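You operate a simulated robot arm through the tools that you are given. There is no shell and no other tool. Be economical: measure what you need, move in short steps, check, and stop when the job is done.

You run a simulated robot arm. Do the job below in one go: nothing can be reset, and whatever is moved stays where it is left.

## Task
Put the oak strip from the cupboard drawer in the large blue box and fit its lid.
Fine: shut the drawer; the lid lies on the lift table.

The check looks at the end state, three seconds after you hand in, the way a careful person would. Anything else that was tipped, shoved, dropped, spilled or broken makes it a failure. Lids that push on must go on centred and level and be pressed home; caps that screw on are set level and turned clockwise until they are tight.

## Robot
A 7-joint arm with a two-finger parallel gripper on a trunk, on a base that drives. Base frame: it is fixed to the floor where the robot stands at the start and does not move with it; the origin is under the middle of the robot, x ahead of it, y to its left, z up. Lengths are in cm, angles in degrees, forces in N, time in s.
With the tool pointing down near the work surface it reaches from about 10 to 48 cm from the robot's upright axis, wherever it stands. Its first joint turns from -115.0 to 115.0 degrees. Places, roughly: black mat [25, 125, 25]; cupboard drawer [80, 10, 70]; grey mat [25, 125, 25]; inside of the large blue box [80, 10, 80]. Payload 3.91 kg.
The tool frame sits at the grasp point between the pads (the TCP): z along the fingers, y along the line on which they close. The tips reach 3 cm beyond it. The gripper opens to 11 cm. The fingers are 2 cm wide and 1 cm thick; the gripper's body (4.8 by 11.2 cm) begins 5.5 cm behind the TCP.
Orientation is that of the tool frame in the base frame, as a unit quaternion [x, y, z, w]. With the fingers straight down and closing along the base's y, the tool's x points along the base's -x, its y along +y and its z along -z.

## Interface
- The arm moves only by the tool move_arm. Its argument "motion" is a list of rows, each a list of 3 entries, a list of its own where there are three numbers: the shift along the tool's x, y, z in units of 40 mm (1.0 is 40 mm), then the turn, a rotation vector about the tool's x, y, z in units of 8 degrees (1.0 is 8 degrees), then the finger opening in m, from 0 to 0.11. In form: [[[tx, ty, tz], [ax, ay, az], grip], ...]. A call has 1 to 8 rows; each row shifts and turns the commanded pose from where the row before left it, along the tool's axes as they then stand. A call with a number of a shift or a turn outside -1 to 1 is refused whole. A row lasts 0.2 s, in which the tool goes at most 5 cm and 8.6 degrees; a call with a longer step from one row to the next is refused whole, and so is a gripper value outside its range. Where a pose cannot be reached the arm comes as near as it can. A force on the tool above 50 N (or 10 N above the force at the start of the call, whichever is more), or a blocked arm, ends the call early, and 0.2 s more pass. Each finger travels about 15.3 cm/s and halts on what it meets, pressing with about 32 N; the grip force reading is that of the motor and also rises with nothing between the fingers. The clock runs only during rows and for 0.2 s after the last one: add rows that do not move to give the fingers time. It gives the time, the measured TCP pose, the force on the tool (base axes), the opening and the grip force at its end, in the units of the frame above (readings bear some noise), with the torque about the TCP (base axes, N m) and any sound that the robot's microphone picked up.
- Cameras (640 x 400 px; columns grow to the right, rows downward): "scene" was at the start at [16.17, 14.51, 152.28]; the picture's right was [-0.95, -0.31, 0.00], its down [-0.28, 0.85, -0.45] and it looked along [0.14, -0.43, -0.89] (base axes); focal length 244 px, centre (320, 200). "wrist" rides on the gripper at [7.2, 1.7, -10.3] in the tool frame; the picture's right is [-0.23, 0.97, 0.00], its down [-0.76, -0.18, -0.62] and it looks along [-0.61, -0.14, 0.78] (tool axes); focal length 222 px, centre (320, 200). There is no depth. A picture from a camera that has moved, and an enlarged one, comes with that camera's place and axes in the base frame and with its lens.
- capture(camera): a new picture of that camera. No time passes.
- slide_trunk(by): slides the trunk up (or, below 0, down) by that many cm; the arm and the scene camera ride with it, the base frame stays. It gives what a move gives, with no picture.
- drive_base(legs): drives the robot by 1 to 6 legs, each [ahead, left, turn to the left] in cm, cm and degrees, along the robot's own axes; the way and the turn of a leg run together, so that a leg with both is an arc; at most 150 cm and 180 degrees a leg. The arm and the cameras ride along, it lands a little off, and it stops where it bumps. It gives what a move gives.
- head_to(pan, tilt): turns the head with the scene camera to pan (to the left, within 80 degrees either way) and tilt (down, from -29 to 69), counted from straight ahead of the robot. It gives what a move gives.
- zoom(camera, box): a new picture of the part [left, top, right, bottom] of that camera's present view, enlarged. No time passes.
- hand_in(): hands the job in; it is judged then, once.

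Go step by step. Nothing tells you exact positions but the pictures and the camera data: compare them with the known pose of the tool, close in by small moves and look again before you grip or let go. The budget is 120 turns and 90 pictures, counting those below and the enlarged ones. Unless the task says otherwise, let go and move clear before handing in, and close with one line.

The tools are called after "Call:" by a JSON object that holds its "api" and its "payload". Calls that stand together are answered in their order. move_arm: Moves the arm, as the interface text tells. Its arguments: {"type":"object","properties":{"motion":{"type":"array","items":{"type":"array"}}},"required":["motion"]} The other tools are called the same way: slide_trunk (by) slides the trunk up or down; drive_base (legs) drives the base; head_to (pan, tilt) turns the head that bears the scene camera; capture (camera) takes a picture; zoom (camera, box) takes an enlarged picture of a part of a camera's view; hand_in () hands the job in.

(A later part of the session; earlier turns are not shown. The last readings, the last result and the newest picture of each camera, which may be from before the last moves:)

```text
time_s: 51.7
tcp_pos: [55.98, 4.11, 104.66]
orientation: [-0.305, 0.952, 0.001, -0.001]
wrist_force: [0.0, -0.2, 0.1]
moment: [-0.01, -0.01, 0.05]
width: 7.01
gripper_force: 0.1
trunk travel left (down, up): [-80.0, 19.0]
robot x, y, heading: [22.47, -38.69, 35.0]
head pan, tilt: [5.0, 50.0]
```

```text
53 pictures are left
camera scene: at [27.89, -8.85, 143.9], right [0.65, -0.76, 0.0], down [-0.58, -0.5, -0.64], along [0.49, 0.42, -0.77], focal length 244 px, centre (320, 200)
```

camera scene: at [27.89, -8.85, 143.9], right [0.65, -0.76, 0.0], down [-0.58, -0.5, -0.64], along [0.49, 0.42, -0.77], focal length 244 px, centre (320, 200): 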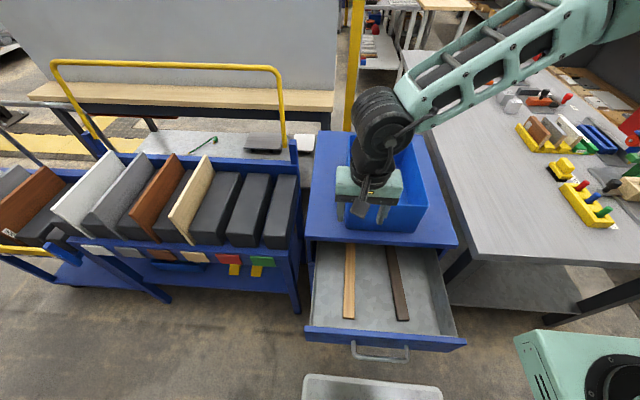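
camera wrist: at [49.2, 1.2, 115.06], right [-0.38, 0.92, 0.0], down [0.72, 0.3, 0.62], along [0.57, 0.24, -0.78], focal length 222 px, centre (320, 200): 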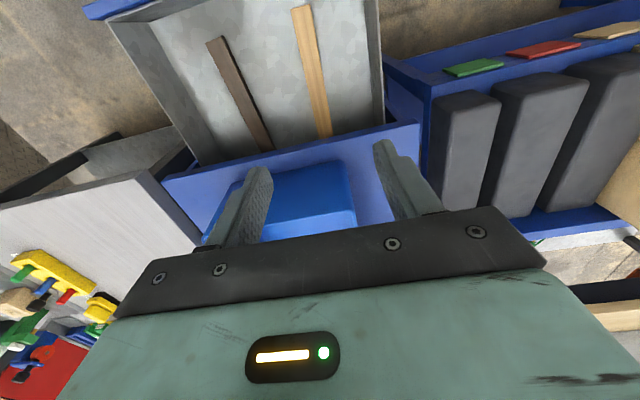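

Tool is aligned with the strip. I'll shift ~1 cm right and lower the trunk in steps over the drawer.

Call:
{"api": "move_arm", "payload": {"motion": [[[0.15, -0.28, 0], [0, 0, 0], 0.07]]}}

Call:
{"api": "slide_trunk", "payload": {"by": -28}}

Call:
{"api": "capture", "payload": {"camera": "wrist"}}

Call:
{"api": "capture", "payload": {"camera": "scene"}}

```text
time_s: 52.1
tcp_pos: [56.14, 2.84, 104.75]
orientation: [-0.304, 0.953, 0.0, 0.001]
wrist_force: [0.3, -0.2, 0.5]
moment: [0.01, -0.02, 0.04]
width: 7.0
gripper_force: 0.0
trunk travel left (down, up): [-80.0, 19.0]
robot x, y, heading: [21.64, -38.71, 35.5]
head pan, tilt: [5.0, 50.0]
```

```text
time_s: 54.9
tcp_pos: [56.03, 2.77, 76.76]
orientation: [-0.304, 0.953, 0.001, -0.002]
wrist_force: [-0.2, -0.4, 0.1]
moment: [0.01, 0.0, -0.02]
width: 6.98
gripper_force: 0.0
trunk travel left (down, up): [-52.0, 47.0]
robot x, y, heading: [22.29, -38.91, 35.4]
head pan, tilt: [5.0, 50.0]
```

```text
52 pictures are left
camera wrist: at [49.27, -0.04, 87.02], right [-0.38, 0.93, 0.0], down [0.73, 0.29, 0.62], along [0.57, 0.24, -0.78], focal length 222 px, centre (320, 200)
```

wrist: 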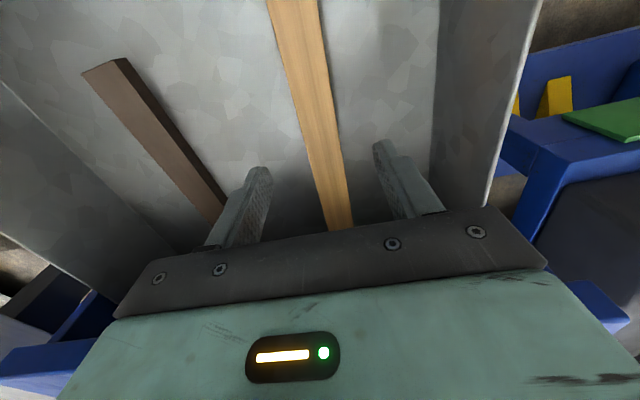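

```text
51 pictures are left
camera scene: at [27.9, -8.85, 115.9], right [0.65, -0.76, 0.0], down [-0.58, -0.5, -0.64], along [0.49, 0.42, -0.77], focal length 244 px, centre (320, 200)
```

scene: 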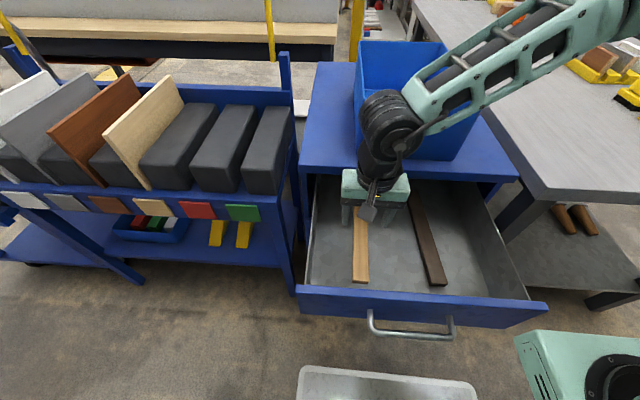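

The strip sits centred between the fingers. I'll lower with the arm until the tips are just above the drawer floor.

Call:
{"api": "move_arm", "payload": {"motion": [[[0, 0, 0.6], [0, 0, 0], 0.07], [[0, 0, 0.6], [0, 0, 0], 0.07], [[0, 0, 0.5], [0, 0, 0], 0.07], [[0, 0, 0.25], [0, 0, 0], 0.07], [[0, 0, 0], [0, 0, 0], 0.07]]}}

Call:
{"api": "capture", "payload": {"camera": "wrist"}}

Call:
{"api": "zoom", "payload": {"camera": "scene", "box": [290, 140, 482, 260]}}

```text
time_s: 56.1
tcp_pos: [56.22, 2.75, 68.89]
orientation: [-0.304, 0.953, 0.002, -0.002]
wrist_force: [0.1, 0.7, -0.6]
moment: [-0.01, -0.01, -0.01]
width: 7.01
gripper_force: 0.1
trunk travel left (down, up): [-52.0, 47.0]
robot x, y, heading: [22.03, -38.78, 35.1]
head pan, tilt: [5.0, 50.0]
```

```text
50 pictures are left
camera wrist: at [49.33, -0.17, 79.1], right [-0.38, 0.93, 0.0], down [0.73, 0.29, 0.62], along [0.57, 0.24, -0.78], focal length 222 px, centre (320, 200)
```

wrist: 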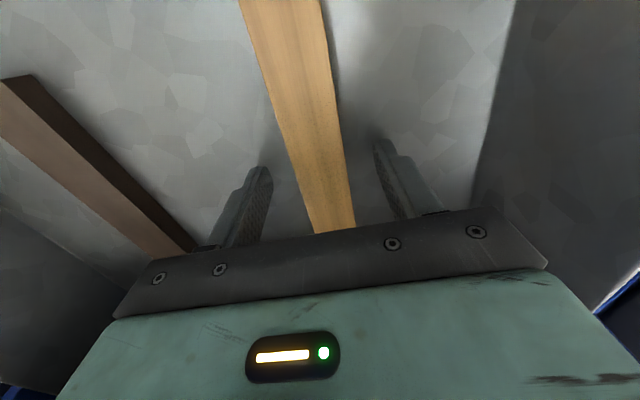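

```text
3.33 times, centred on (386, 200) of scene
camera zoom: at [27.9, -8.85, 115.9], right [0.65, -0.76, 0.0], down [-0.58, -0.5, -0.64], along [0.49, 0.42, -0.77], focal length 813 px, centre (100, 200)
```

zoom: 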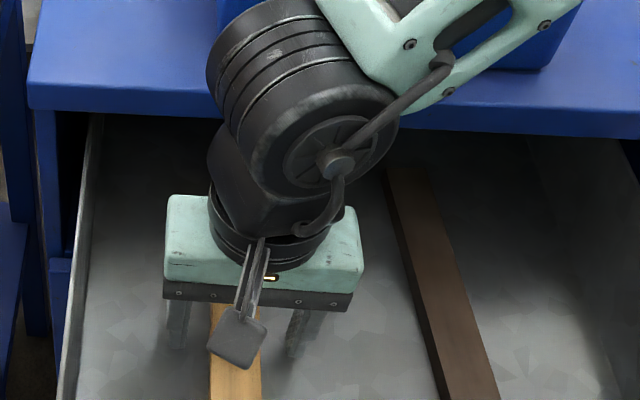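

Tips are still a bit above the floor. Going down in small steps.

Call:
{"api": "move_arm", "payload": {"motion": [[[0, 0, 0.1], [0, 0, 0], 0.07], [[0, 0, 0.1], [0, 0, 0], 0.07], [[0, 0, 0.1], [0, 0, 0], 0.07]]}}

Call:
{"api": "move_arm", "payload": {"motion": [[[0, 0, 0.08], [0, 0, 0], 0.07], [[0, 0, 0.08], [0, 0, 0], 0.07]]}}

Call:
{"api": "capture", "payload": {"camera": "wrist"}}

```text
time_s: 57.0
tcp_pos: [56.15, 2.92, 68.01]
orientation: [-0.304, 0.953, 0.003, 0.003]
wrist_force: [1.9, -4.4, 33.0]
moment: [-1.4, -0.6, -0.04]
width: 7.25
gripper_force: 2.4
trunk travel left (down, up): [-52.0, 47.0]
robot x, y, heading: [22.1, -38.49, 35.3]
head pan, tilt: [5.0, 50.0]
stopped in row 3: the force on the tool passed its limit (the readings are from after the stop); the commanded pose is now the measured one
```

```text
time_s: 57.3
tcp_pos: [56.22, 2.93, 68.07]
orientation: [-0.304, 0.953, 0.004, 0.004]
wrist_force: [3.7, -6.3, 29.8]
moment: [-1.32, -0.55, 0.0]
width: 7.33
gripper_force: 3.3
trunk travel left (down, up): [-52.0, 47.0]
robot x, y, heading: [22.05, -38.7, 35.0]
head pan, tilt: [5.0, 50.0]
stopped in row 1: the force on the tool passed its limit (the readings are from after the stop); the commanded pose is now the measured one
```

```text
48 pictures are left
camera wrist: at [49.32, 0.06, 78.38], right [-0.38, 0.93, 0.01], down [0.72, 0.29, 0.63], along [0.58, 0.24, -0.78], focal length 222 px, centre (320, 200)
```

wrist: 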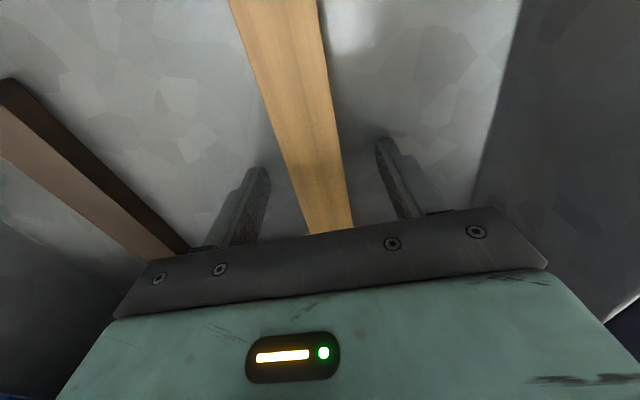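

The tips touch the drawer floor (z ≈ 65). Raise 3 mm and close.

Call:
{"api": "move_arm", "payload": {"motion": [[[0, 0, -0.09], [0, 0, 0], 0.07], [[0, 0, 0], [0, 0, 0], 0.0], [[0, 0, 0], [0, 0, 0], 0.0], [[0, 0, 0], [0, 0, 0], 0.0]]}}

Call:
{"api": "capture", "payload": {"camera": "wrist"}}

```text
time_s: 58.3
tcp_pos: [56.14, 3.05, 68.19]
orientation: [-0.303, 0.953, 0.004, 0.003]
wrist_force: [-0.5, 0.5, 0.0]
moment: [0.01, 0.02, 0.01]
width: 3.31
gripper_force: 32.1
trunk travel left (down, up): [-52.0, 47.0]
robot x, y, heading: [22.05, -38.59, 35.6]
head pan, tilt: [5.0, 50.0]
```

```text
47 pictures are left
camera wrist: at [49.26, 0.09, 78.6], right [-0.38, 0.93, 0.01], down [0.72, 0.29, 0.63], along [0.58, 0.24, -0.78], focal length 222 px, centre (320, 200)
```

wrist: 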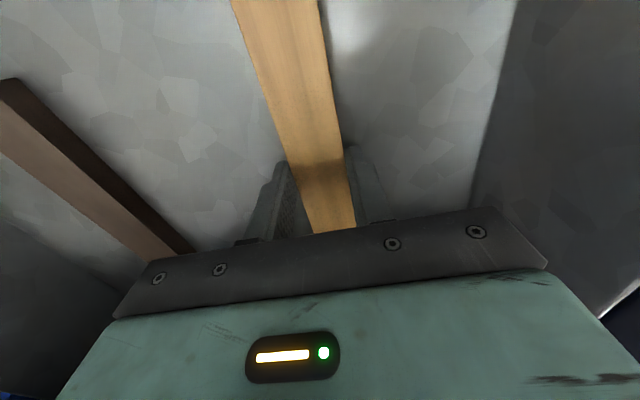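

Gripped (3.3 cm wide). The strip is ~26 cm long, so its far end is still under the cupboard top. I'll lift 1 cm, pull back 4.5 cm, and check.

Call:
{"api": "move_arm", "payload": {"motion": [[[0, 0, -0.15], [0, 0, 0], 0.0], [[0, 0, -0.15], [0, 0, 0], 0.0], [[0.4, 0, 0], [0, 0, 0], 0.0], [[0.4, 0, 0], [0, 0, 0], 0.0], [[0.3, 0, 0], [0, 0, 0], 0.0]]}}

Call:
{"api": "capture", "payload": {"camera": "scene"}}

Call:
{"api": "capture", "payload": {"camera": "wrist"}}

```text
time_s: 59.5
tcp_pos: [52.65, 0.54, 69.27]
orientation: [-0.304, 0.953, 0.003, 0.001]
wrist_force: [-0.6, 0.1, -0.2]
moment: [-0.05, 0.06, 0.01]
width: 3.32
gripper_force: 32.1
trunk travel left (down, up): [-52.0, 47.0]
robot x, y, heading: [22.4, -38.75, 35.1]
head pan, tilt: [5.0, 50.0]
```

```text
46 pictures are left
camera scene: at [27.91, -8.86, 115.89], right [0.65, -0.76, 0.0], down [-0.58, -0.49, -0.64], along [0.49, 0.42, -0.77], focal length 244 px, centre (320, 200)
```

scene: 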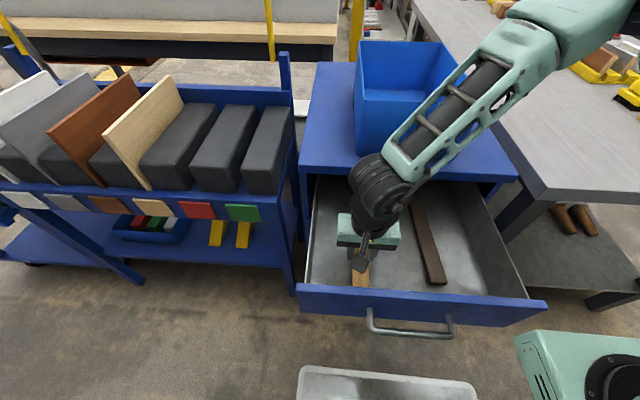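

```text
45 pictures are left
camera wrist: at [45.73, -2.36, 79.65], right [-0.38, 0.93, 0.01], down [0.72, 0.29, 0.63], along [0.58, 0.24, -0.78], focal length 222 px, centre (320, 200)
```

wrist: 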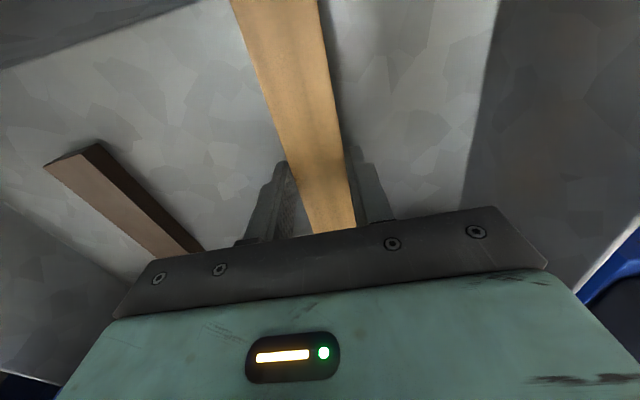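

Now I'll pitch the near end up ~20° while lifting, so it clears the drawer front while the far end is still under the top edge.

Call:
{"api": "move_arm", "payload": {"motion": [[[0, 0, -0.5], [0, 0.83, 0], 0.0], [[0.05, 0, -0.5], [0, 0.83, 0], 0.0], [[0.1, 0, -0.48], [0, 0.83, 0], 0.0], [[0, 0, 0], [0, 0, 0], 0.0]]}}

Call:
{"api": "capture", "payload": {"camera": "scene"}}

```text
time_s: 60.5
tcp_pos: [52.6, 0.5, 75.66]
orientation: [-0.3, 0.939, -0.049, -0.162]
wrist_force: [0.4, 1.0, -0.8]
moment: [-0.02, 0.04, 0.03]
width: 3.29
gripper_force: 32.0
trunk travel left (down, up): [-52.0, 47.0]
robot x, y, heading: [22.51, -38.8, 35.2]
head pan, tilt: [5.0, 50.0]
```

```text
44 pictures are left
camera scene: at [27.9, -8.86, 115.9], right [0.65, -0.76, 0.0], down [-0.58, -0.49, -0.64], along [0.49, 0.42, -0.77], focal length 244 px, centre (320, 200)
```

scene: 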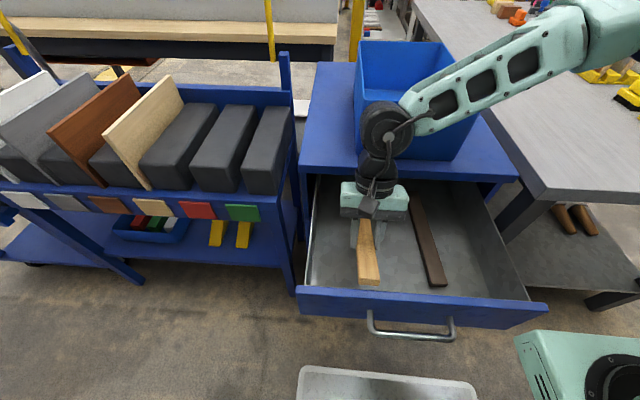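

Good pitch. Lifting a bit more, then pulling back over the drawer front.

Call:
{"api": "move_arm", "payload": {"motion": [[[0.17, 0, -0.47], [0, 0, 0], 0.0], [[0.17, 0, -0.47], [0, 0, 0], 0.0], [[0.47, 0, 0.17], [0, 0, 0], 0.0], [[0.47, 0, 0.17], [0, 0, 0], 0.0], [[0.47, 0, 0.17], [0, 0, 0], 0.0]]}}

Call:
{"api": "capture", "payload": {"camera": "scene"}}

Call:
{"api": "capture", "payload": {"camera": "wrist"}}

```text
time_s: 61.7
tcp_pos: [47.88, -3.01, 79.42]
orientation: [-0.301, 0.939, -0.049, -0.161]
wrist_force: [-0.4, -0.5, 0.0]
moment: [-0.02, 0.02, -0.01]
width: 3.33
gripper_force: 32.5
trunk travel left (down, up): [-52.0, 47.0]
robot x, y, heading: [22.05, -38.94, 35.0]
head pan, tilt: [5.0, 50.0]
```

```text
43 pictures are left
camera scene: at [27.91, -8.86, 115.89], right [0.65, -0.76, 0.0], down [-0.58, -0.49, -0.64], along [0.49, 0.42, -0.77], focal length 244 px, centre (320, 200)
```

scene: 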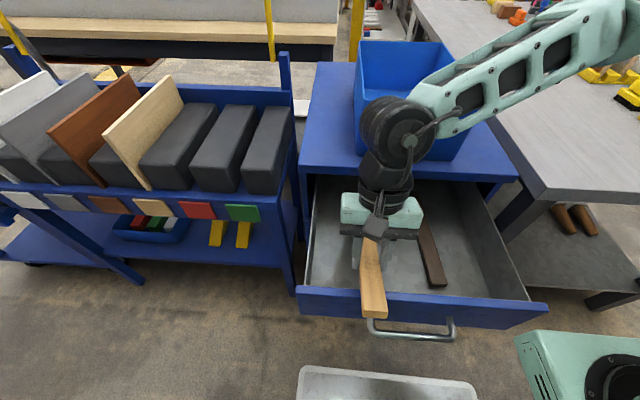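

```text
42 pictures are left
camera wrist: at [44.12, -3.65, 91.61], right [-0.39, 0.92, -0.07], down [0.86, 0.39, 0.33], along [0.33, 0.07, -0.94], focal length 222 px, centre (320, 200)
```

wrist: 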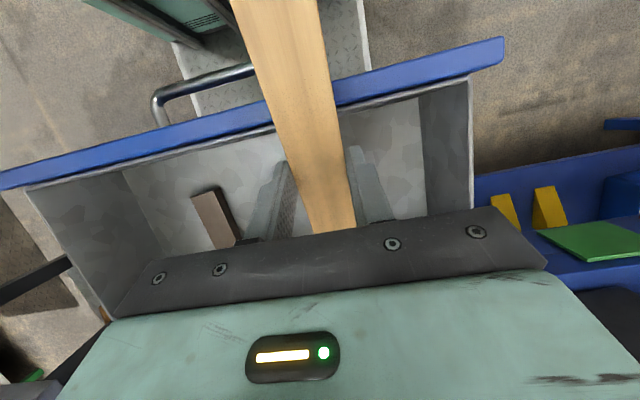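

The near end is over the drawer front. I'll back off a few centimetres for clearance and raise the trunk.

Call:
{"api": "drive_base", "payload": {"legs": [[-5, 0, 0]]}}

Call:
{"api": "slide_trunk", "payload": {"by": 34}}

Call:
{"api": "capture", "payload": {"camera": "scene"}}

```text
time_s: 62.6
tcp_pos: [43.68, -5.91, 79.59]
orientation: [-0.299, 0.939, -0.049, -0.162]
wrist_force: [0.1, -0.1, -0.3]
moment: [-0.02, 0.04, 0.03]
width: 3.34
gripper_force: 32.0
trunk travel left (down, up): [-52.0, 47.0]
robot x, y, heading: [18.1, -41.38, 35.2]
head pan, tilt: [5.0, 50.0]
```

```text
time_s: 66.0
tcp_pos: [43.7, -5.93, 113.47]
orientation: [-0.3, 0.939, -0.049, -0.161]
wrist_force: [0.2, 0.7, -0.6]
moment: [-0.02, 0.05, -0.01]
width: 3.34
gripper_force: 32.0
trunk travel left (down, up): [-86.0, 13.0]
robot x, y, heading: [18.14, -41.65, 35.3]
head pan, tilt: [5.0, 50.0]
```

```text
41 pictures are left
camera scene: at [23.77, -11.77, 149.89], right [0.65, -0.76, 0.0], down [-0.58, -0.5, -0.64], along [0.49, 0.42, -0.77], focal length 244 px, centre (320, 200)
```

scene: 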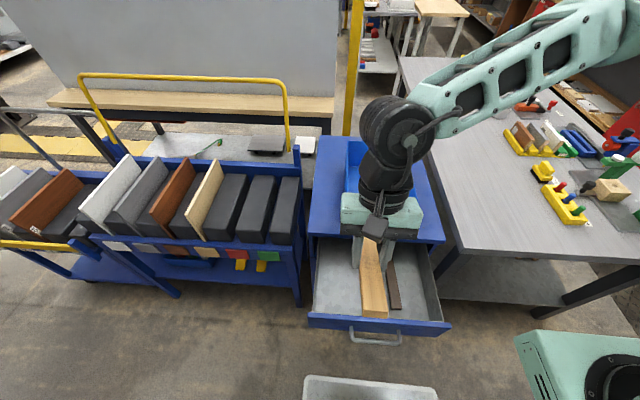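

Strip is clear of the drawer. The box rim spans about n 60–90 along the cupboard axis, with its centre at about (83.5, 12.2) and the rim at z≈93. I'll level the strip, drive forward a bit, and reach over the box.

Call:
{"api": "move_arm", "payload": {"motion": [[[0, 0, 0], [0, -0.83, 0], 0.0], [[0, 0, 0], [0, -0.83, 0], 0.0], [[0, 0, 0], [0, -0.83, 0], 0.0], [[0, 0, 0], [0, 0, 0], 0.0]]}}

Call:
{"api": "drive_base", "payload": {"legs": [[14, 0, 0]]}}

Call:
{"api": "capture", "payload": {"camera": "scene"}}

```text
time_s: 67.0
tcp_pos: [43.6, -5.89, 113.57]
orientation: [-0.304, 0.953, 0.004, 0.004]
wrist_force: [0.3, 0.4, -0.4]
moment: [-0.02, 0.05, 0.04]
width: 3.32
gripper_force: 31.9
trunk travel left (down, up): [-86.0, 13.0]
robot x, y, heading: [18.04, -41.86, 35.4]
head pan, tilt: [5.0, 50.0]
```

```text
time_s: 68.3
tcp_pos: [55.08, 2.04, 113.5]
orientation: [-0.303, 0.953, 0.003, 0.003]
wrist_force: [-0.1, -0.9, -0.4]
moment: [0.0, 0.04, -0.02]
width: 3.34
gripper_force: 32.6
trunk travel left (down, up): [-86.0, 13.0]
robot x, y, heading: [29.31, -33.85, 35.2]
head pan, tilt: [5.0, 50.0]
```

```text
40 pictures are left
camera scene: at [35.17, -3.82, 149.9], right [0.64, -0.76, 0.0], down [-0.59, -0.49, -0.64], along [0.49, 0.41, -0.77], focal length 244 px, centre (320, 200)
```

scene: 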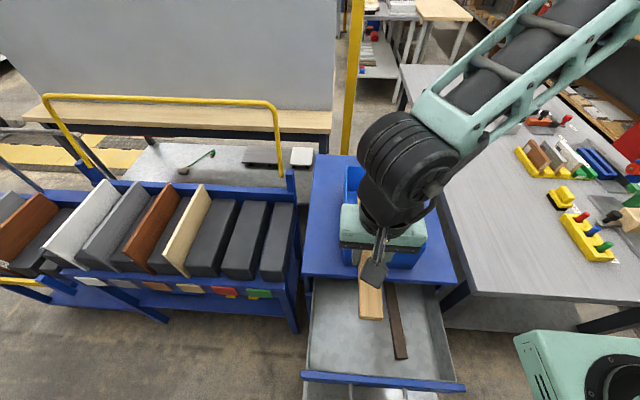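

Reaching forward 25 cm and right 8 cm over the box.

Call:
{"api": "move_arm", "payload": {"motion": [[[-0.78, -0.253, 0], [0, 0, 0], 0.0], [[-0.78, -0.253, 0], [0, 0, 0], 0.0], [[-0.78, -0.253, 0], [0, 0, 0], 0.0], [[-0.78, -0.253, 0], [0, 0, 0], 0.0], [[-0.78, -0.253, 0], [0, 0, 0], 0.0], [[-0.78, -0.253, 0], [0, 0, 0], 0.0], [[-0.78, -0.253, 0], [0, 0, 0], 0.0], [[-0.78, -0.253, 0], [0, 0, 0], 0.0]]}}

Call:
{"api": "capture", "payload": {"camera": "scene"}}

Call:
{"api": "capture", "payload": {"camera": "wrist"}}

```text
time_s: 70.1
tcp_pos: [80.21, 10.01, 113.31]
orientation: [-0.303, 0.953, 0.003, 0.003]
wrist_force: [0.0, -0.3, -1.0]
moment: [-0.03, -0.03, 0.0]
width: 3.3
gripper_force: 31.7
trunk travel left (down, up): [-86.0, 13.0]
robot x, y, heading: [29.58, -33.88, 35.0]
head pan, tilt: [5.0, 50.0]
```

```text
39 pictures are left
camera scene: at [35.15, -3.81, 149.9], right [0.64, -0.76, 0.0], down [-0.59, -0.49, -0.64], along [0.49, 0.41, -0.77], focal length 244 px, centre (320, 200)
```

scene: 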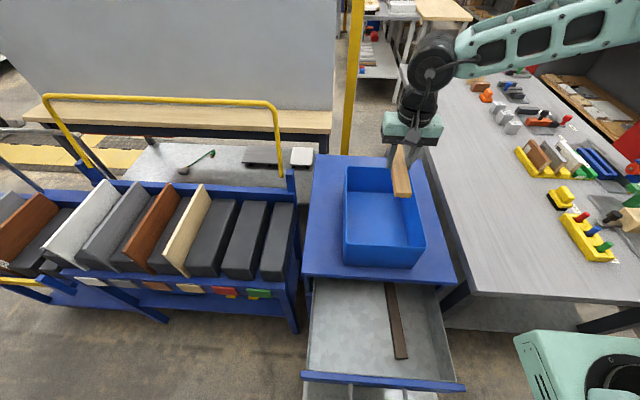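

```text
38 pictures are left
camera wrist: at [73.29, 7.08, 123.72], right [-0.38, 0.93, 0.01], down [0.72, 0.29, 0.63], along [0.58, 0.24, -0.78], focal length 222 px, centre (320, 200)
```

wrist: 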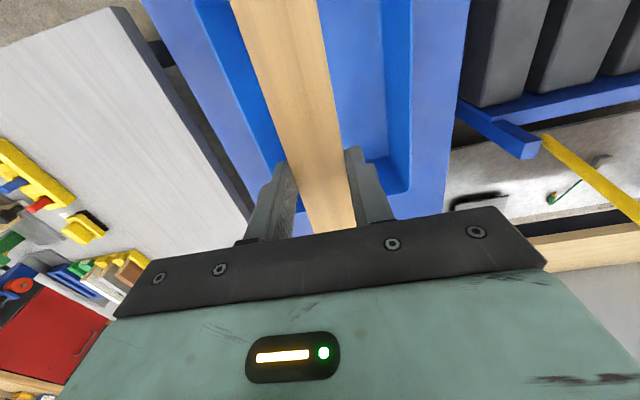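

Zooming on the box to confirm the rim position.

Call:
{"api": "zoom", "payload": {"camera": "scene", "box": [300, 150, 460, 250]}}

```text
4.00 times, centred on (380, 200) of scene
camera zoom: at [35.15, -3.81, 149.9], right [0.64, -0.76, 0.0], down [-0.59, -0.49, -0.64], along [0.49, 0.41, -0.77], focal length 976 px, centre (80, 200)
```

zoom: 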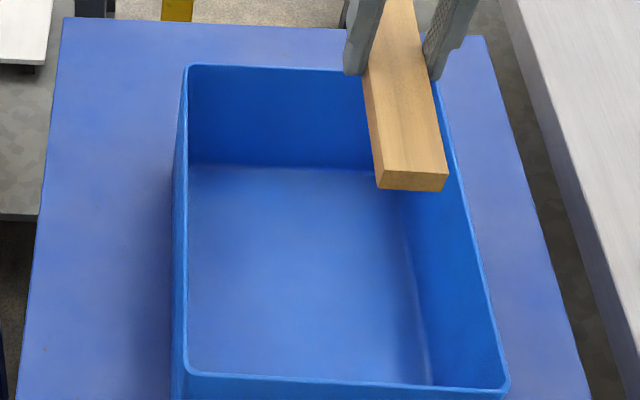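

Box: n 59.5–89, l −28…−48.5; the strip is centred over it. I'll nudge it 4 mm back and lower the trunk in stages.

Call:
{"api": "move_arm", "payload": {"motion": [[[0.08, 0, 0], [0, 0, 0], 0.0]]}}

Call:
{"api": "slide_trunk", "payload": {"by": -17}}

Call:
{"api": "capture", "payload": {"camera": "scene"}}

Call:
{"api": "capture", "payload": {"camera": "wrist"}}

```text
time_s: 70.5
tcp_pos: [79.95, 9.79, 113.55]
orientation: [-0.304, 0.953, 0.003, 0.003]
wrist_force: [-0.1, -0.1, -0.6]
moment: [-0.04, 0.02, -0.02]
width: 3.32
gripper_force: 32.1
trunk travel left (down, up): [-86.0, 13.0]
robot x, y, heading: [29.64, -33.52, 35.2]
head pan, tilt: [5.0, 50.0]
```

```text
time_s: 72.4
tcp_pos: [79.77, 9.74, 96.46]
orientation: [-0.303, 0.953, 0.004, 0.003]
wrist_force: [-0.8, 0.8, -0.6]
moment: [-0.01, 0.01, -0.03]
width: 3.34
gripper_force: 31.4
trunk travel left (down, up): [-69.0, 30.0]
robot x, y, heading: [29.47, -33.73, 35.1]
head pan, tilt: [5.0, 50.0]
```

```text
36 pictures are left
camera scene: at [35.19, -3.8, 132.9], right [0.64, -0.76, 0.0], down [-0.59, -0.49, -0.64], along [0.49, 0.41, -0.77], focal length 244 px, centre (320, 200)
```

scene: 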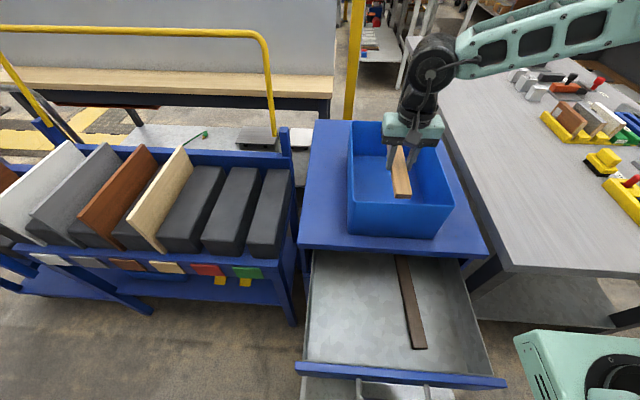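

```text
35 pictures are left
camera wrist: at [72.97, 6.9, 106.75], right [-0.38, 0.93, 0.01], down [0.72, 0.29, 0.63], along [0.58, 0.24, -0.78], focal length 222 px, centre (320, 200)
```

wrist: 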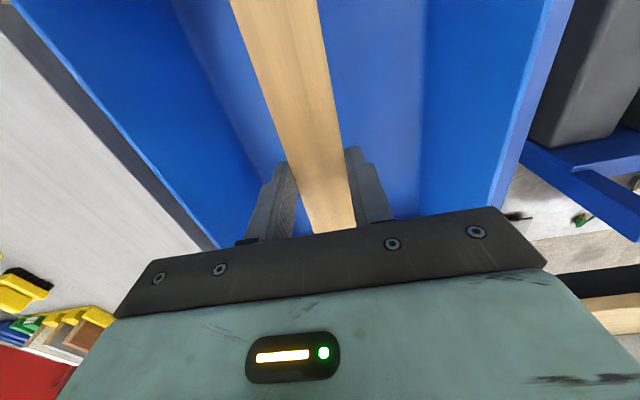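

Clear so far. Lowering with the arm in small steps, watching force.

Call:
{"api": "move_arm", "payload": {"motion": [[[0, 0, 0.4], [0, 0, 0], 0.0], [[0, 0, 0.4], [0, 0, 0], 0.0], [[0, 0, 0.4], [0, 0, 0], 0.0], [[0, 0, 0.4], [0, 0, 0], 0.0], [[0, 0, 0.4], [0, 0, 0], 0.0], [[0, 0, 0.4], [0, 0, 0], 0.0], [[0, 0, 0.3], [0, 0, 0], 0.0]]}}

Call:
{"api": "capture", "payload": {"camera": "scene"}}

```text
time_s: 74.0
tcp_pos: [79.81, 10.01, 85.71]
orientation: [-0.303, 0.953, 0.004, 0.004]
wrist_force: [0.8, -3.7, 20.3]
moment: [-0.48, 0.33, 0.0]
width: 3.3
gripper_force: 32.0
trunk travel left (down, up): [-69.0, 30.0]
robot x, y, heading: [29.58, -33.61, 35.1]
head pan, tilt: [5.0, 50.0]
```

```text
34 pictures are left
camera scene: at [35.14, -3.87, 132.97], right [0.64, -0.76, 0.0], down [-0.59, -0.49, -0.64], along [0.49, 0.41, -0.77], focal length 244 px, centre (320, 200)
```

scene: 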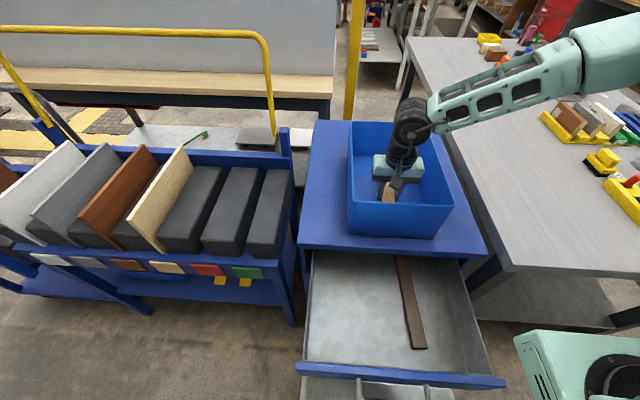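

There's contact at TCP z 85.7, centred close to the grip, so it is probably the box floor. Checking with close pictures.

Call:
{"api": "zoom", "payload": {"camera": "scene", "box": [330, 110, 474, 250]}}

Call:
{"api": "capture", "payload": {"camera": "wrist"}}

```text
2.86 times, centred on (402, 180) of scene
camera zoom: at [35.14, -3.87, 132.97], right [0.64, -0.76, 0.0], down [-0.59, -0.49, -0.64], along [0.49, 0.41, -0.77], focal length 697 px, centre (86, 257)
```

zoom: 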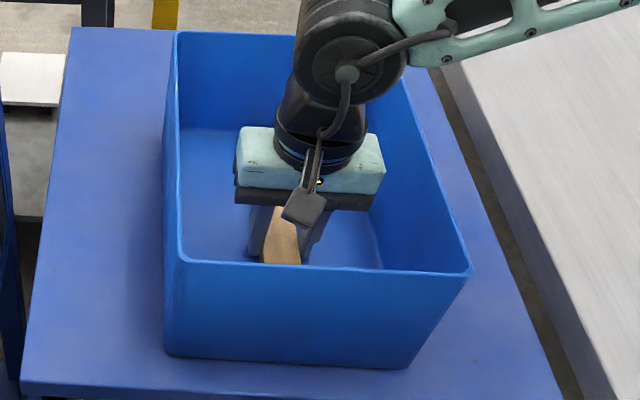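

```text
32 pictures are left
camera wrist: at [72.84, 7.02, 95.96], right [-0.38, 0.93, 0.01], down [0.72, 0.29, 0.63], along [0.58, 0.24, -0.78], focal length 222 px, centre (320, 200)
```

wrist: 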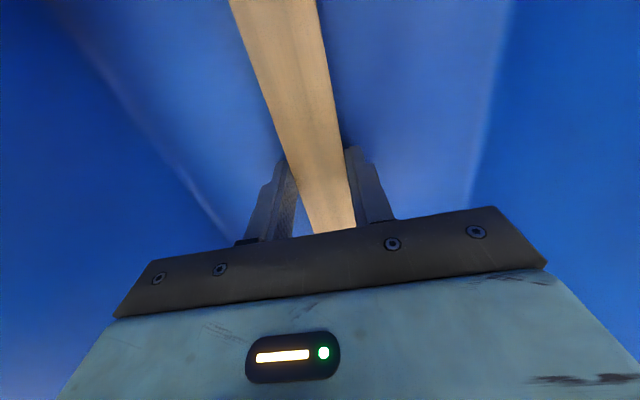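

The strip's depth relative to the floor edges fits it resting on the floor. Releasing and rising.

Call:
{"api": "move_arm", "payload": {"motion": [[[0, 0, -0.03], [0, 0, 0], 0.035], [[0, 0, 0], [0, 0, 0], 0.05], [[0, 0, 0], [0, 0, 0], 0.055], [[0, 0, -0.5], [0, 0, 0], 0.055], [[0, 0, -1], [0, 0, 0], 0.055], [[0, 0, -1], [0, 0, 0], 0.055], [[0, 0, -1], [0, 0, 0], 0.055]]}}

Call:
{"api": "slide_trunk", "payload": {"by": 20}}

Call:
{"api": "capture", "payload": {"camera": "scene"}}

```text
time_s: 75.6
tcp_pos: [80.11, 9.72, 99.76]
orientation: [-0.303, 0.953, 0.002, 0.003]
wrist_force: [0.1, -0.6, -1.1]
moment: [-0.03, 0.0, 0.01]
width: 5.5
gripper_force: 0.1
trunk travel left (down, up): [-69.0, 30.0]
robot x, y, heading: [29.79, -33.73, 35.1]
head pan, tilt: [5.0, 50.0]
```

```text
time_s: 77.8
tcp_pos: [80.14, 9.84, 119.79]
orientation: [-0.304, 0.953, 0.003, 0.003]
wrist_force: [0.1, 0.0, -0.2]
moment: [-0.02, 0.01, -0.02]
width: 5.53
gripper_force: 0.0
trunk travel left (down, up): [-89.0, 10.0]
robot x, y, heading: [29.17, -33.93, 35.4]
head pan, tilt: [5.0, 50.0]
```

```text
31 pictures are left
camera scene: at [35.19, -3.81, 152.89], right [0.64, -0.76, 0.0], down [-0.59, -0.49, -0.64], along [0.49, 0.41, -0.77], focal length 244 px, centre (320, 200)
```

scene: 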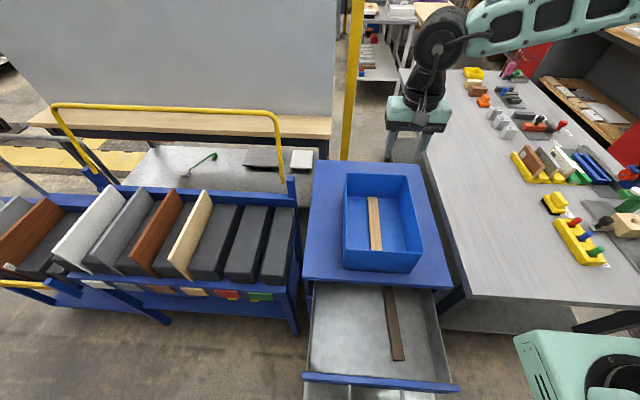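

The strip lies flat in the box. Next, shut the drawer: retract the arm, back the base off, tilt the closed fingers forward and push the front panel.

Call:
{"api": "move_arm", "payload": {"motion": [[[0.7, 0, 0.2], [0, 0, 0], 0.03], [[0.7, 0, 0.2], [0, 0, 0], 0.0], [[0.7, 0, 0.2], [0, 0, 0], 0.0], [[0.7, 0, 0.25], [0, 0, 0], 0.0], [[0.7, 0, 0.25], [0, 0, 0], 0.0], [[0.7, 0, 0.25], [0, 0, 0], 0.0], [[0.7, 0, 0.25], [0, 0, 0], 0.0], [[0.6, 0, 0.2], [0, 0, 0], 0.0]]}}

Call:
{"api": "drive_base", "payload": {"legs": [[-16, 0, 0]]}}

Call:
{"api": "move_arm", "payload": {"motion": [[[0, 0, 0], [0, -0.893, 0], 0.0], [[0, 0, 0], [0, -0.893, 0], 0.0], [[0, 0, 0], [0, -0.893, 0], 0.0], [[0, 0, 0], [0, -0.893, 0], 0.0], [[0, 0, 0], [0, -0.893, 0], 0.0], [[0, 0, 0], [0, -0.893, 0], 0.0], [[0, 0, 0], [0, -0.893, 0], 0.0], [[0, 0, 0], [0, 0, 0], 0.0]]}}

Call:
{"api": "capture", "payload": {"camera": "scene"}}

```text
time_s: 79.6
tcp_pos: [62.15, -3.0, 112.82]
orientation: [-0.302, 0.953, 0.004, 0.004]
wrist_force: [0.2, 0.0, -1.0]
moment: [0.02, 0.02, -0.03]
width: 0.0
gripper_force: 31.8
trunk travel left (down, up): [-89.0, 10.0]
robot x, y, heading: [29.75, -33.6, 35.3]
head pan, tilt: [5.0, 50.0]
```

```text
time_s: 81.0
tcp_pos: [48.92, -12.13, 112.7]
orientation: [-0.304, 0.953, 0.005, 0.003]
wrist_force: [0.0, 0.7, 0.7]
moment: [0.04, 0.06, -0.01]
width: 0.0
gripper_force: 32.0
trunk travel left (down, up): [-89.0, 10.0]
robot x, y, heading: [16.56, -42.44, 35.1]
head pan, tilt: [5.0, 50.0]
```

```text
time_s: 82.8
tcp_pos: [49.26, -3.72, 112.62]
orientation: [-0.273, 0.862, 0.131, 0.407]
wrist_force: [0.6, -0.3, -0.9]
moment: [0.01, 0.01, 0.02]
width: 0.0
gripper_force: 31.7
out of reach, approached as far as the arm can: row 1, 2, 3, 4, 5, 6, 7
trunk travel left (down, up): [-89.0, 10.0]
robot x, y, heading: [16.1, -43.41, 35.2]
head pan, tilt: [5.0, 50.0]
```

```text
30 pictures are left
camera scene: at [21.91, -13.12, 152.9], right [0.65, -0.76, 0.0], down [-0.59, -0.49, -0.64], along [0.49, 0.41, -0.77], focal length 244 px, centre (320, 200)
```

scene: 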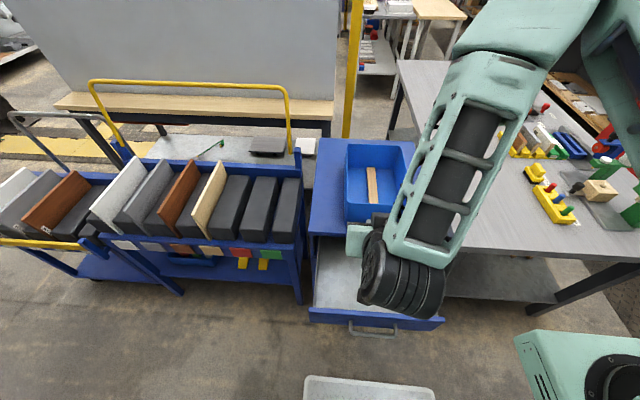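

Min reach pushed the tool out a bit. I'll move it back and down to see if it gets closer there.

Call:
{"api": "move_arm", "payload": {"motion": [[[0.6, -0.27, -0.067], [0, 0, 0], 0.0], [[0.6, -0.27, -0.067], [0, 0, 0], 0.0], [[0.6, -0.27, -0.067], [0, 0, 0], 0.0], [[0.6, -0.27, -0.067], [0, 0, 0], 0.0], [[0.6, -0.27, -0.067], [0, 0, 0], 0.0], [[0.6, -0.27, -0.067], [0, 0, 0], 0.0], [[0, 0, 0], [0, 0, 0], 0.0]]}}

```text
time_s: 84.4
tcp_pos: [43.48, -11.34, 101.07]
orientation: [-0.273, 0.862, 0.131, 0.406]
wrist_force: [0.1, 0.3, 0.5]
moment: [-0.02, -0.02, 0.02]
width: 0.0
gripper_force: 32.5
out of reach, approached as far as the arm can: row 1, 2, 3, 4, 5
trunk travel left (down, up): [-89.0, 10.0]
robot x, y, heading: [16.48, -43.24, 35.1]
head pan, tilt: [5.0, 50.0]
```

Better. A small correction, then lower the trunk toward panel height.

Call:
{"api": "move_arm", "payload": {"motion": [[[0.2, -0.4, -0.2], [0, 0, 0], 0.0], [[0.1, -0.4, -0.1], [0, 0, 0], 0.0], [[0, 0, 0], [0, 0, 0], 0.0]]}}

Call:
{"api": "slide_trunk", "payload": {"by": -20}}

Call:
{"api": "capture", "payload": {"camera": "wrist"}}

Call:
{"api": "capture", "payload": {"camera": "scene"}}

```text
time_s: 85.2
tcp_pos: [42.99, -13.45, 99.15]
orientation: [-0.274, 0.861, 0.132, 0.407]
wrist_force: [1.4, 1.0, 0.9]
moment: [-0.01, 0.0, -0.01]
width: 0.01
gripper_force: 31.8
out of reach, approached as far as the arm can: row 1, 2
trunk travel left (down, up): [-89.0, 10.0]
robot x, y, heading: [16.14, -43.16, 35.1]
head pan, tilt: [5.0, 50.0]
```

```text
time_s: 87.3
tcp_pos: [43.03, -13.43, 79.21]
orientation: [-0.274, 0.862, 0.131, 0.406]
wrist_force: [0.4, 0.4, 0.2]
moment: [0.02, 0.0, 0.02]
width: 0.01
gripper_force: 32.1
trunk travel left (down, up): [-69.0, 30.0]
robot x, y, heading: [16.57, -43.04, 35.2]
head pan, tilt: [5.0, 50.0]
```

```text
29 pictures are left
camera wrist: at [31.85, -19.4, 80.13], right [-0.44, 0.88, 0.18], down [0.11, -0.15, 0.98], along [0.89, 0.46, -0.03], focal length 222 px, centre (320, 200)
```

wrist: 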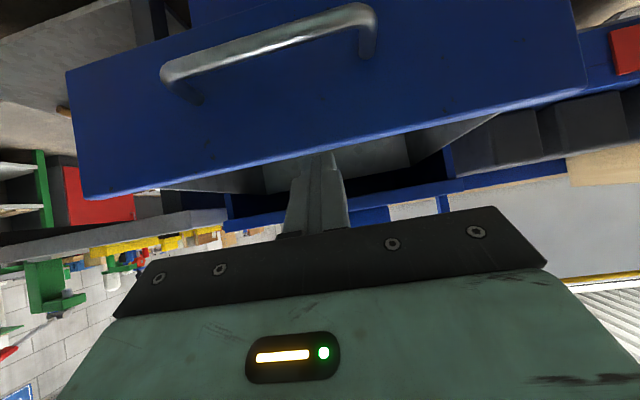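

```text
28 pictures are left
camera scene: at [21.91, -13.11, 132.9], right [0.65, -0.76, 0.0], down [-0.59, -0.49, -0.64], along [0.49, 0.41, -0.77], focal length 244 px, centre (320, 200)
```

scene: 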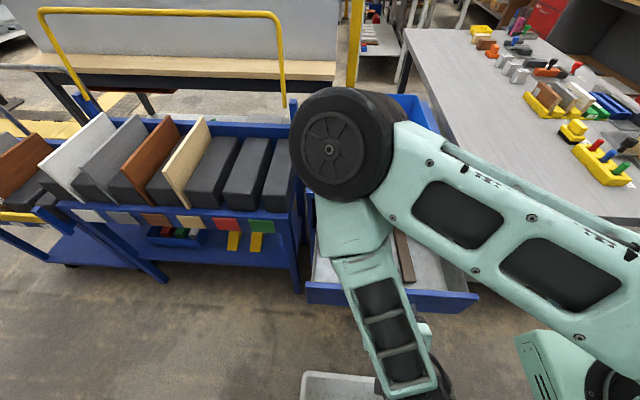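

The panel's top is at z≈76.6 and the tips are just in front. I'll lower 4.3 cm and push forward with the arm.

Call:
{"api": "slide_trunk", "payload": {"by": -4.3}}

Call:
{"api": "move_arm", "payload": {"motion": [[[-0.25, 0, 0.3], [0, 0, 0], 0.0], [[-0.3215, 0, 0.383], [0, 0, 0], 0.0], [[-0.3215, 0, 0.383], [0, 0, 0], 0.0], [[-0.3215, 0, 0.383], [0, 0, 0], 0.0]]}}

Call:
{"api": "capture", "payload": {"camera": "scene"}}

```text
time_s: 88.2
tcp_pos: [43.01, -13.53, 74.88]
orientation: [-0.273, 0.862, 0.13, 0.406]
wrist_force: [0.6, 0.5, 1.0]
moment: [-0.01, -0.04, 0.04]
width: 0.0
gripper_force: 32.4
trunk travel left (down, up): [-64.7, 34.3]
robot x, y, heading: [16.41, -43.12, 35.3]
head pan, tilt: [5.0, 50.0]
```

```text
time_s: 89.2
tcp_pos: [49.49, -9.21, 75.08]
orientation: [-0.273, 0.862, 0.131, 0.406]
wrist_force: [-0.4, 0.8, 0.1]
moment: [-0.01, -0.01, -0.02]
width: 0.0
gripper_force: 32.2
trunk travel left (down, up): [-64.7, 34.3]
robot x, y, heading: [15.8, -43.12, 35.1]
head pan, tilt: [5.0, 50.0]
```

```text
27 pictures are left
camera scene: at [21.9, -13.12, 128.6], right [0.65, -0.76, 0.0], down [-0.59, -0.49, -0.64], along [0.49, 0.41, -0.77], focal length 244 px, centre (320, 200)
```

scene: 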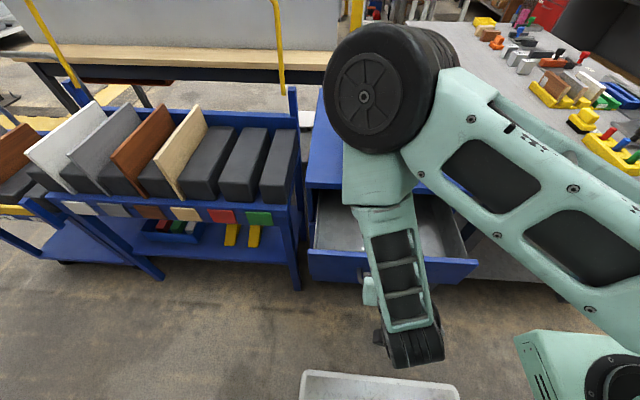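

The drawer is sliding in and the elbow stays high. Continue pushing.

Call:
{"api": "move_arm", "payload": {"motion": [[[-0.3215, 0, 0.383], [0, 0, 0], 0.0], [[-0.3215, 0, 0.383], [0, 0, 0], 0.0], [[-0.3215, 0, 0.383], [0, 0, 0], 0.0], [[-0.3215, 0, 0.383], [0, 0, 0], 0.0], [[-0.3215, 0, 0.383], [0, 0, 0], 0.0], [[-0.3215, 0, 0.383], [0, 0, 0], 0.0], [[-0.3215, 0, 0.383], [0, 0, 0], 0.0], [[-0.3215, 0, 0.383], [0, 0, 0], 0.0]]}}

Call:
{"api": "capture", "payload": {"camera": "scene"}}

```text
time_s: 91.0
tcp_pos: [62.52, 0.32, 75.18]
orientation: [-0.273, 0.862, 0.131, 0.406]
wrist_force: [-0.5, 0.0, 0.1]
moment: [0.02, 0.01, 0.01]
width: 0.01
gripper_force: 32.3
trunk travel left (down, up): [-64.7, 34.3]
robot x, y, heading: [16.17, -42.87, 35.3]
head pan, tilt: [5.0, 50.0]
```

```text
26 pictures are left
camera scene: at [21.9, -13.12, 128.6], right [0.65, -0.76, 0.0], down [-0.59, -0.49, -0.64], along [0.49, 0.41, -0.77], focal length 244 px, centre (320, 200)
```

scene: 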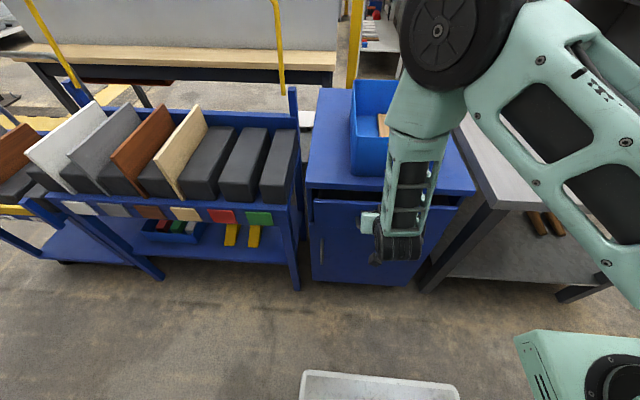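

Almost shut; finishing in 1 cm and smaller steps until it seats.

Call:
{"api": "move_arm", "payload": {"motion": [[[-0.16, 0, 0.19], [0, 0, 0], 0.0], [[-0.16, 0, 0.19], [0, 0, 0], 0.0], [[-0.16, 0, 0.19], [0, 0, 0], 0.0], [[-0.08, 0, 0.095], [0, 0, 0], 0.0], [[-0.08, 0, 0.095], [0, 0, 0], 0.0], [[-0.08, 0, 0.095], [0, 0, 0], 0.0], [[-0.08, 0, 0.095], [0, 0, 0], 0.0]]}}

Call:
{"api": "zoom", "payload": {"camera": "scene", "box": [290, 160, 482, 280]}}

```text
time_s: 92.3
tcp_pos: [65.2, 2.14, 74.81]
orientation: [-0.277, 0.865, 0.127, 0.399]
wrist_force: [-7.4, -5.7, 3.5]
moment: [-0.01, 0.03, 0.04]
width: 0.0
gripper_force: 32.4
trunk travel left (down, up): [-64.7, 34.3]
robot x, y, heading: [16.48, -42.87, 35.2]
head pan, tilt: [5.0, 50.0]
stopped in row 6: the force on the tool passed its limit (the readings are from after the stop); the commanded pose is now the measured one
```

```text
3.33 times, centred on (386, 220) of scene
camera zoom: at [21.83, -13.18, 128.59], right [0.65, -0.76, 0.0], down [-0.59, -0.49, -0.64], along [0.49, 0.41, -0.77], focal length 813 px, centre (100, 133)
```

zoom: 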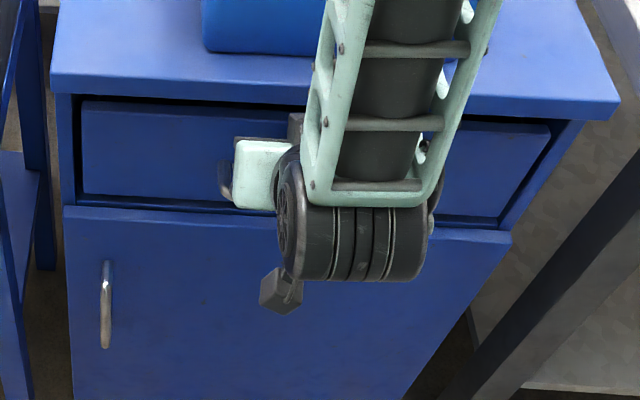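

The drawer is seated, recessed as it was originally. I'll back off, raise, retract the arm, and turn round to face the lift table.

Call:
{"api": "move_arm", "payload": {"motion": [[[0.3215, 0, -0.383], [0, 0, 0], 0.0], [[0.643, 0, -0.766], [0, 0, 0], 0.0], [[0.643, 0, -0.766], [0, 0, 0], 0.0], [[0, 0, 0], [0, 0, 0], 0.0]]}}

Call:
{"api": "slide_trunk", "payload": {"by": 40}}

Call:
{"api": "zoom", "payload": {"camera": "scene", "box": [270, 100, 510, 250]}}

Call:
{"api": "move_arm", "payload": {"motion": [[[0, 0, 0], [0, 0.893, 0], 0.06], [[0, 0, 0], [0, 0.893, 0], 0.06], [[0, 0, 0], [0, 0.893, 0], 0.06], [[0, 0, 0], [0, 0.893, 0], 0.06], [[0, 0, 0], [0, 0.893, 0], 0.06], [[0, 0, 0], [0, 0.893, 0], 0.06], [[0, 0, 0], [0, 0.893, 0], 0.06]]}}

Call:
{"api": "drive_base", "payload": {"legs": [[13, 0, 0], [0, 0, 90]]}}

Call:
{"api": "head_to", "payload": {"pan": 45, "tilt": 50}}

Call:
{"api": "capture", "payload": {"camera": "scene"}}

```text
time_s: 93.3
tcp_pos: [57.27, -3.6, 74.68]
orientation: [-0.277, 0.864, 0.129, 0.401]
wrist_force: [-1.3, 0.2, -0.1]
moment: [0.03, -0.01, 0.01]
width: 0.0
gripper_force: 31.3
trunk travel left (down, up): [-64.7, 34.3]
robot x, y, heading: [15.96, -42.91, 35.0]
head pan, tilt: [5.0, 50.0]
```

```text
time_s: 96.7
tcp_pos: [57.38, -3.56, 108.94]
orientation: [-0.278, 0.864, 0.129, 0.399]
wrist_force: [0.4, 0.3, 1.0]
moment: [-0.01, -0.03, 0.01]
width: 0.0
gripper_force: 31.8
out of reach, approached as far as the arm can: row 1
trunk travel left (down, up): [-99.0, 0.0]
robot x, y, heading: [15.88, -43.05, 35.3]
head pan, tilt: [5.0, 50.0]
```

```text
2.67 times, centred on (390, 175) of scene
camera zoom: at [21.87, -13.15, 162.89], right [0.65, -0.76, 0.0], down [-0.59, -0.49, -0.64], along [0.49, 0.41, -0.77], focal length 651 px, centre (133, 267)
```

zoom: 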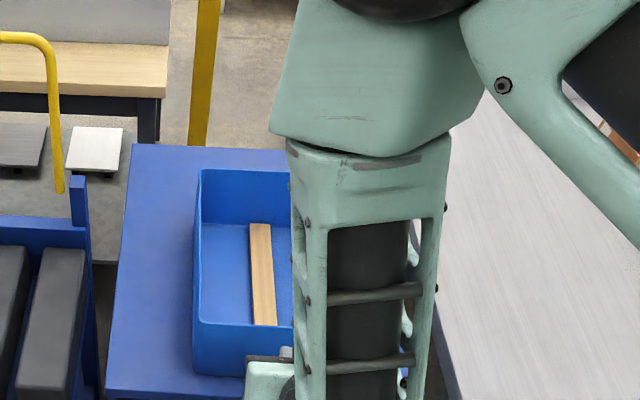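

```text
time_s: 98.3
tcp_pos: [57.22, -3.6, 109.02]
orientation: [-0.305, 0.952, -0.002, -0.003]
wrist_force: [0.4, -0.5, 0.1]
moment: [-0.01, -0.01, 0.0]
width: 6.01
gripper_force: 0.0
trunk travel left (down, up): [-99.0, 0.0]
robot x, y, heading: [16.13, -43.14, 35.2]
head pan, tilt: [5.0, 50.0]
```

```text
time_s: 103.4
tcp_pos: [-12.2, 5.86, 108.85]
orientation: [0.887, -0.462, 0.003, 0.002]
wrist_force: [0.4, 0.9, 0.3]
moment: [0.02, 0.05, -0.01]
width: 5.98
gripper_force: 0.1
trunk travel left (down, up): [-99.0, 0.0]
robot x, y, heading: [26.64, -35.46, 124.6]
head pan, tilt: [5.0, 50.0]
```

```text
time_s: 104.5
tcp_pos: [-12.26, 5.88, 108.87]
orientation: [0.887, -0.462, 0.003, 0.001]
wrist_force: [0.6, 0.7, -0.5]
moment: [-0.01, 0.03, 0.01]
width: 6.01
gripper_force: 0.0
trunk travel left (down, up): [-99.0, 0.0]
robot x, y, heading: [26.82, -35.69, 124.3]
head pan, tilt: [45.0, 50.0]
```

```text
23 pictures are left
camera scene: at [-5.62, -34.12, 162.9], right [0.18, 0.98, 0.0], down [0.75, -0.14, -0.64], along [-0.63, 0.12, -0.77], focal length 244 px, centre (320, 200)
```

scene: 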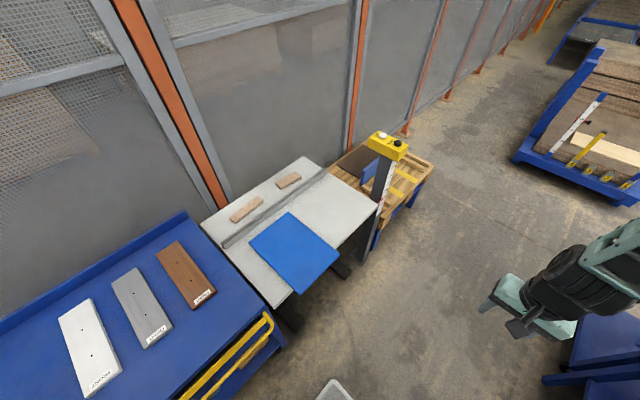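

The lid lies on the lift table at its front edge. Zooming in to see its shape and overhang.

Call:
{"api": "zoom", "payload": {"camera": "scene", "box": [190, 140, 414, 340]}}

```text
2.00 times, centred on (302, 240) of scene
camera zoom: at [-5.62, -34.12, 162.9], right [0.18, 0.98, 0.0], down [0.75, -0.14, -0.64], along [-0.63, 0.12, -0.77], focal length 488 px, centre (356, 120)
```

zoom: 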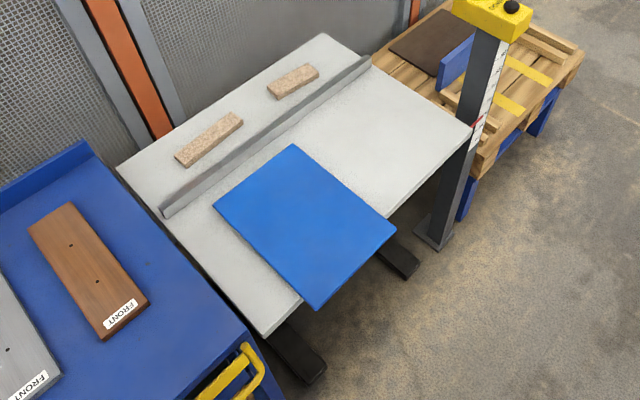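

The lid (about 21 × 30 cm, z≈74) overhangs the table's front edge by about 4 cm with a short edge. I'll drive along the aisle and turn to face it.

Call:
{"api": "drive_base", "payload": {"legs": [[54, -7, 0], [0, 0, 90.7]]}}

Call:
{"api": "head_to", "payload": {"pan": -5, "tilt": 55}}

Call:
{"api": "capture", "payload": {"camera": "scene"}}

```text
time_s: 111.6
tcp_pos: [-38.62, -26.51, 108.89]
orientation: [0.948, 0.32, 0.003, -0.001]
wrist_force: [0.0, -0.5, 0.5]
moment: [0.02, -0.01, 0.0]
width: 6.01
gripper_force: 0.2
trunk travel left (down, up): [-99.0, 0.0]
robot x, y, heading: [1.36, 13.9, -143.0]
head pan, tilt: [45.0, 50.0]
```

```text
time_s: 112.8
tcp_pos: [-38.58, -26.59, 108.86]
orientation: [0.947, 0.32, 0.004, -0.001]
wrist_force: [0.2, 0.0, 0.3]
moment: [-0.01, -0.05, 0.01]
width: 6.02
gripper_force: 0.0
trunk travel left (down, up): [-99.0, 0.0]
robot x, y, heading: [1.32, 14.05, -143.3]
head pan, tilt: [-5.0, 55.0]
```

```text
21 pictures are left
camera scene: at [-3.89, -14.6, 162.25], right [-0.53, 0.85, 0.0], down [0.69, 0.43, -0.57], along [-0.49, -0.3, -0.82], focal length 244 px, centre (320, 200)
```

scene: 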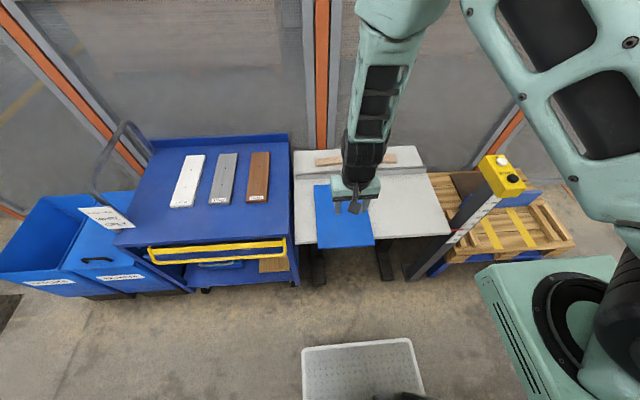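

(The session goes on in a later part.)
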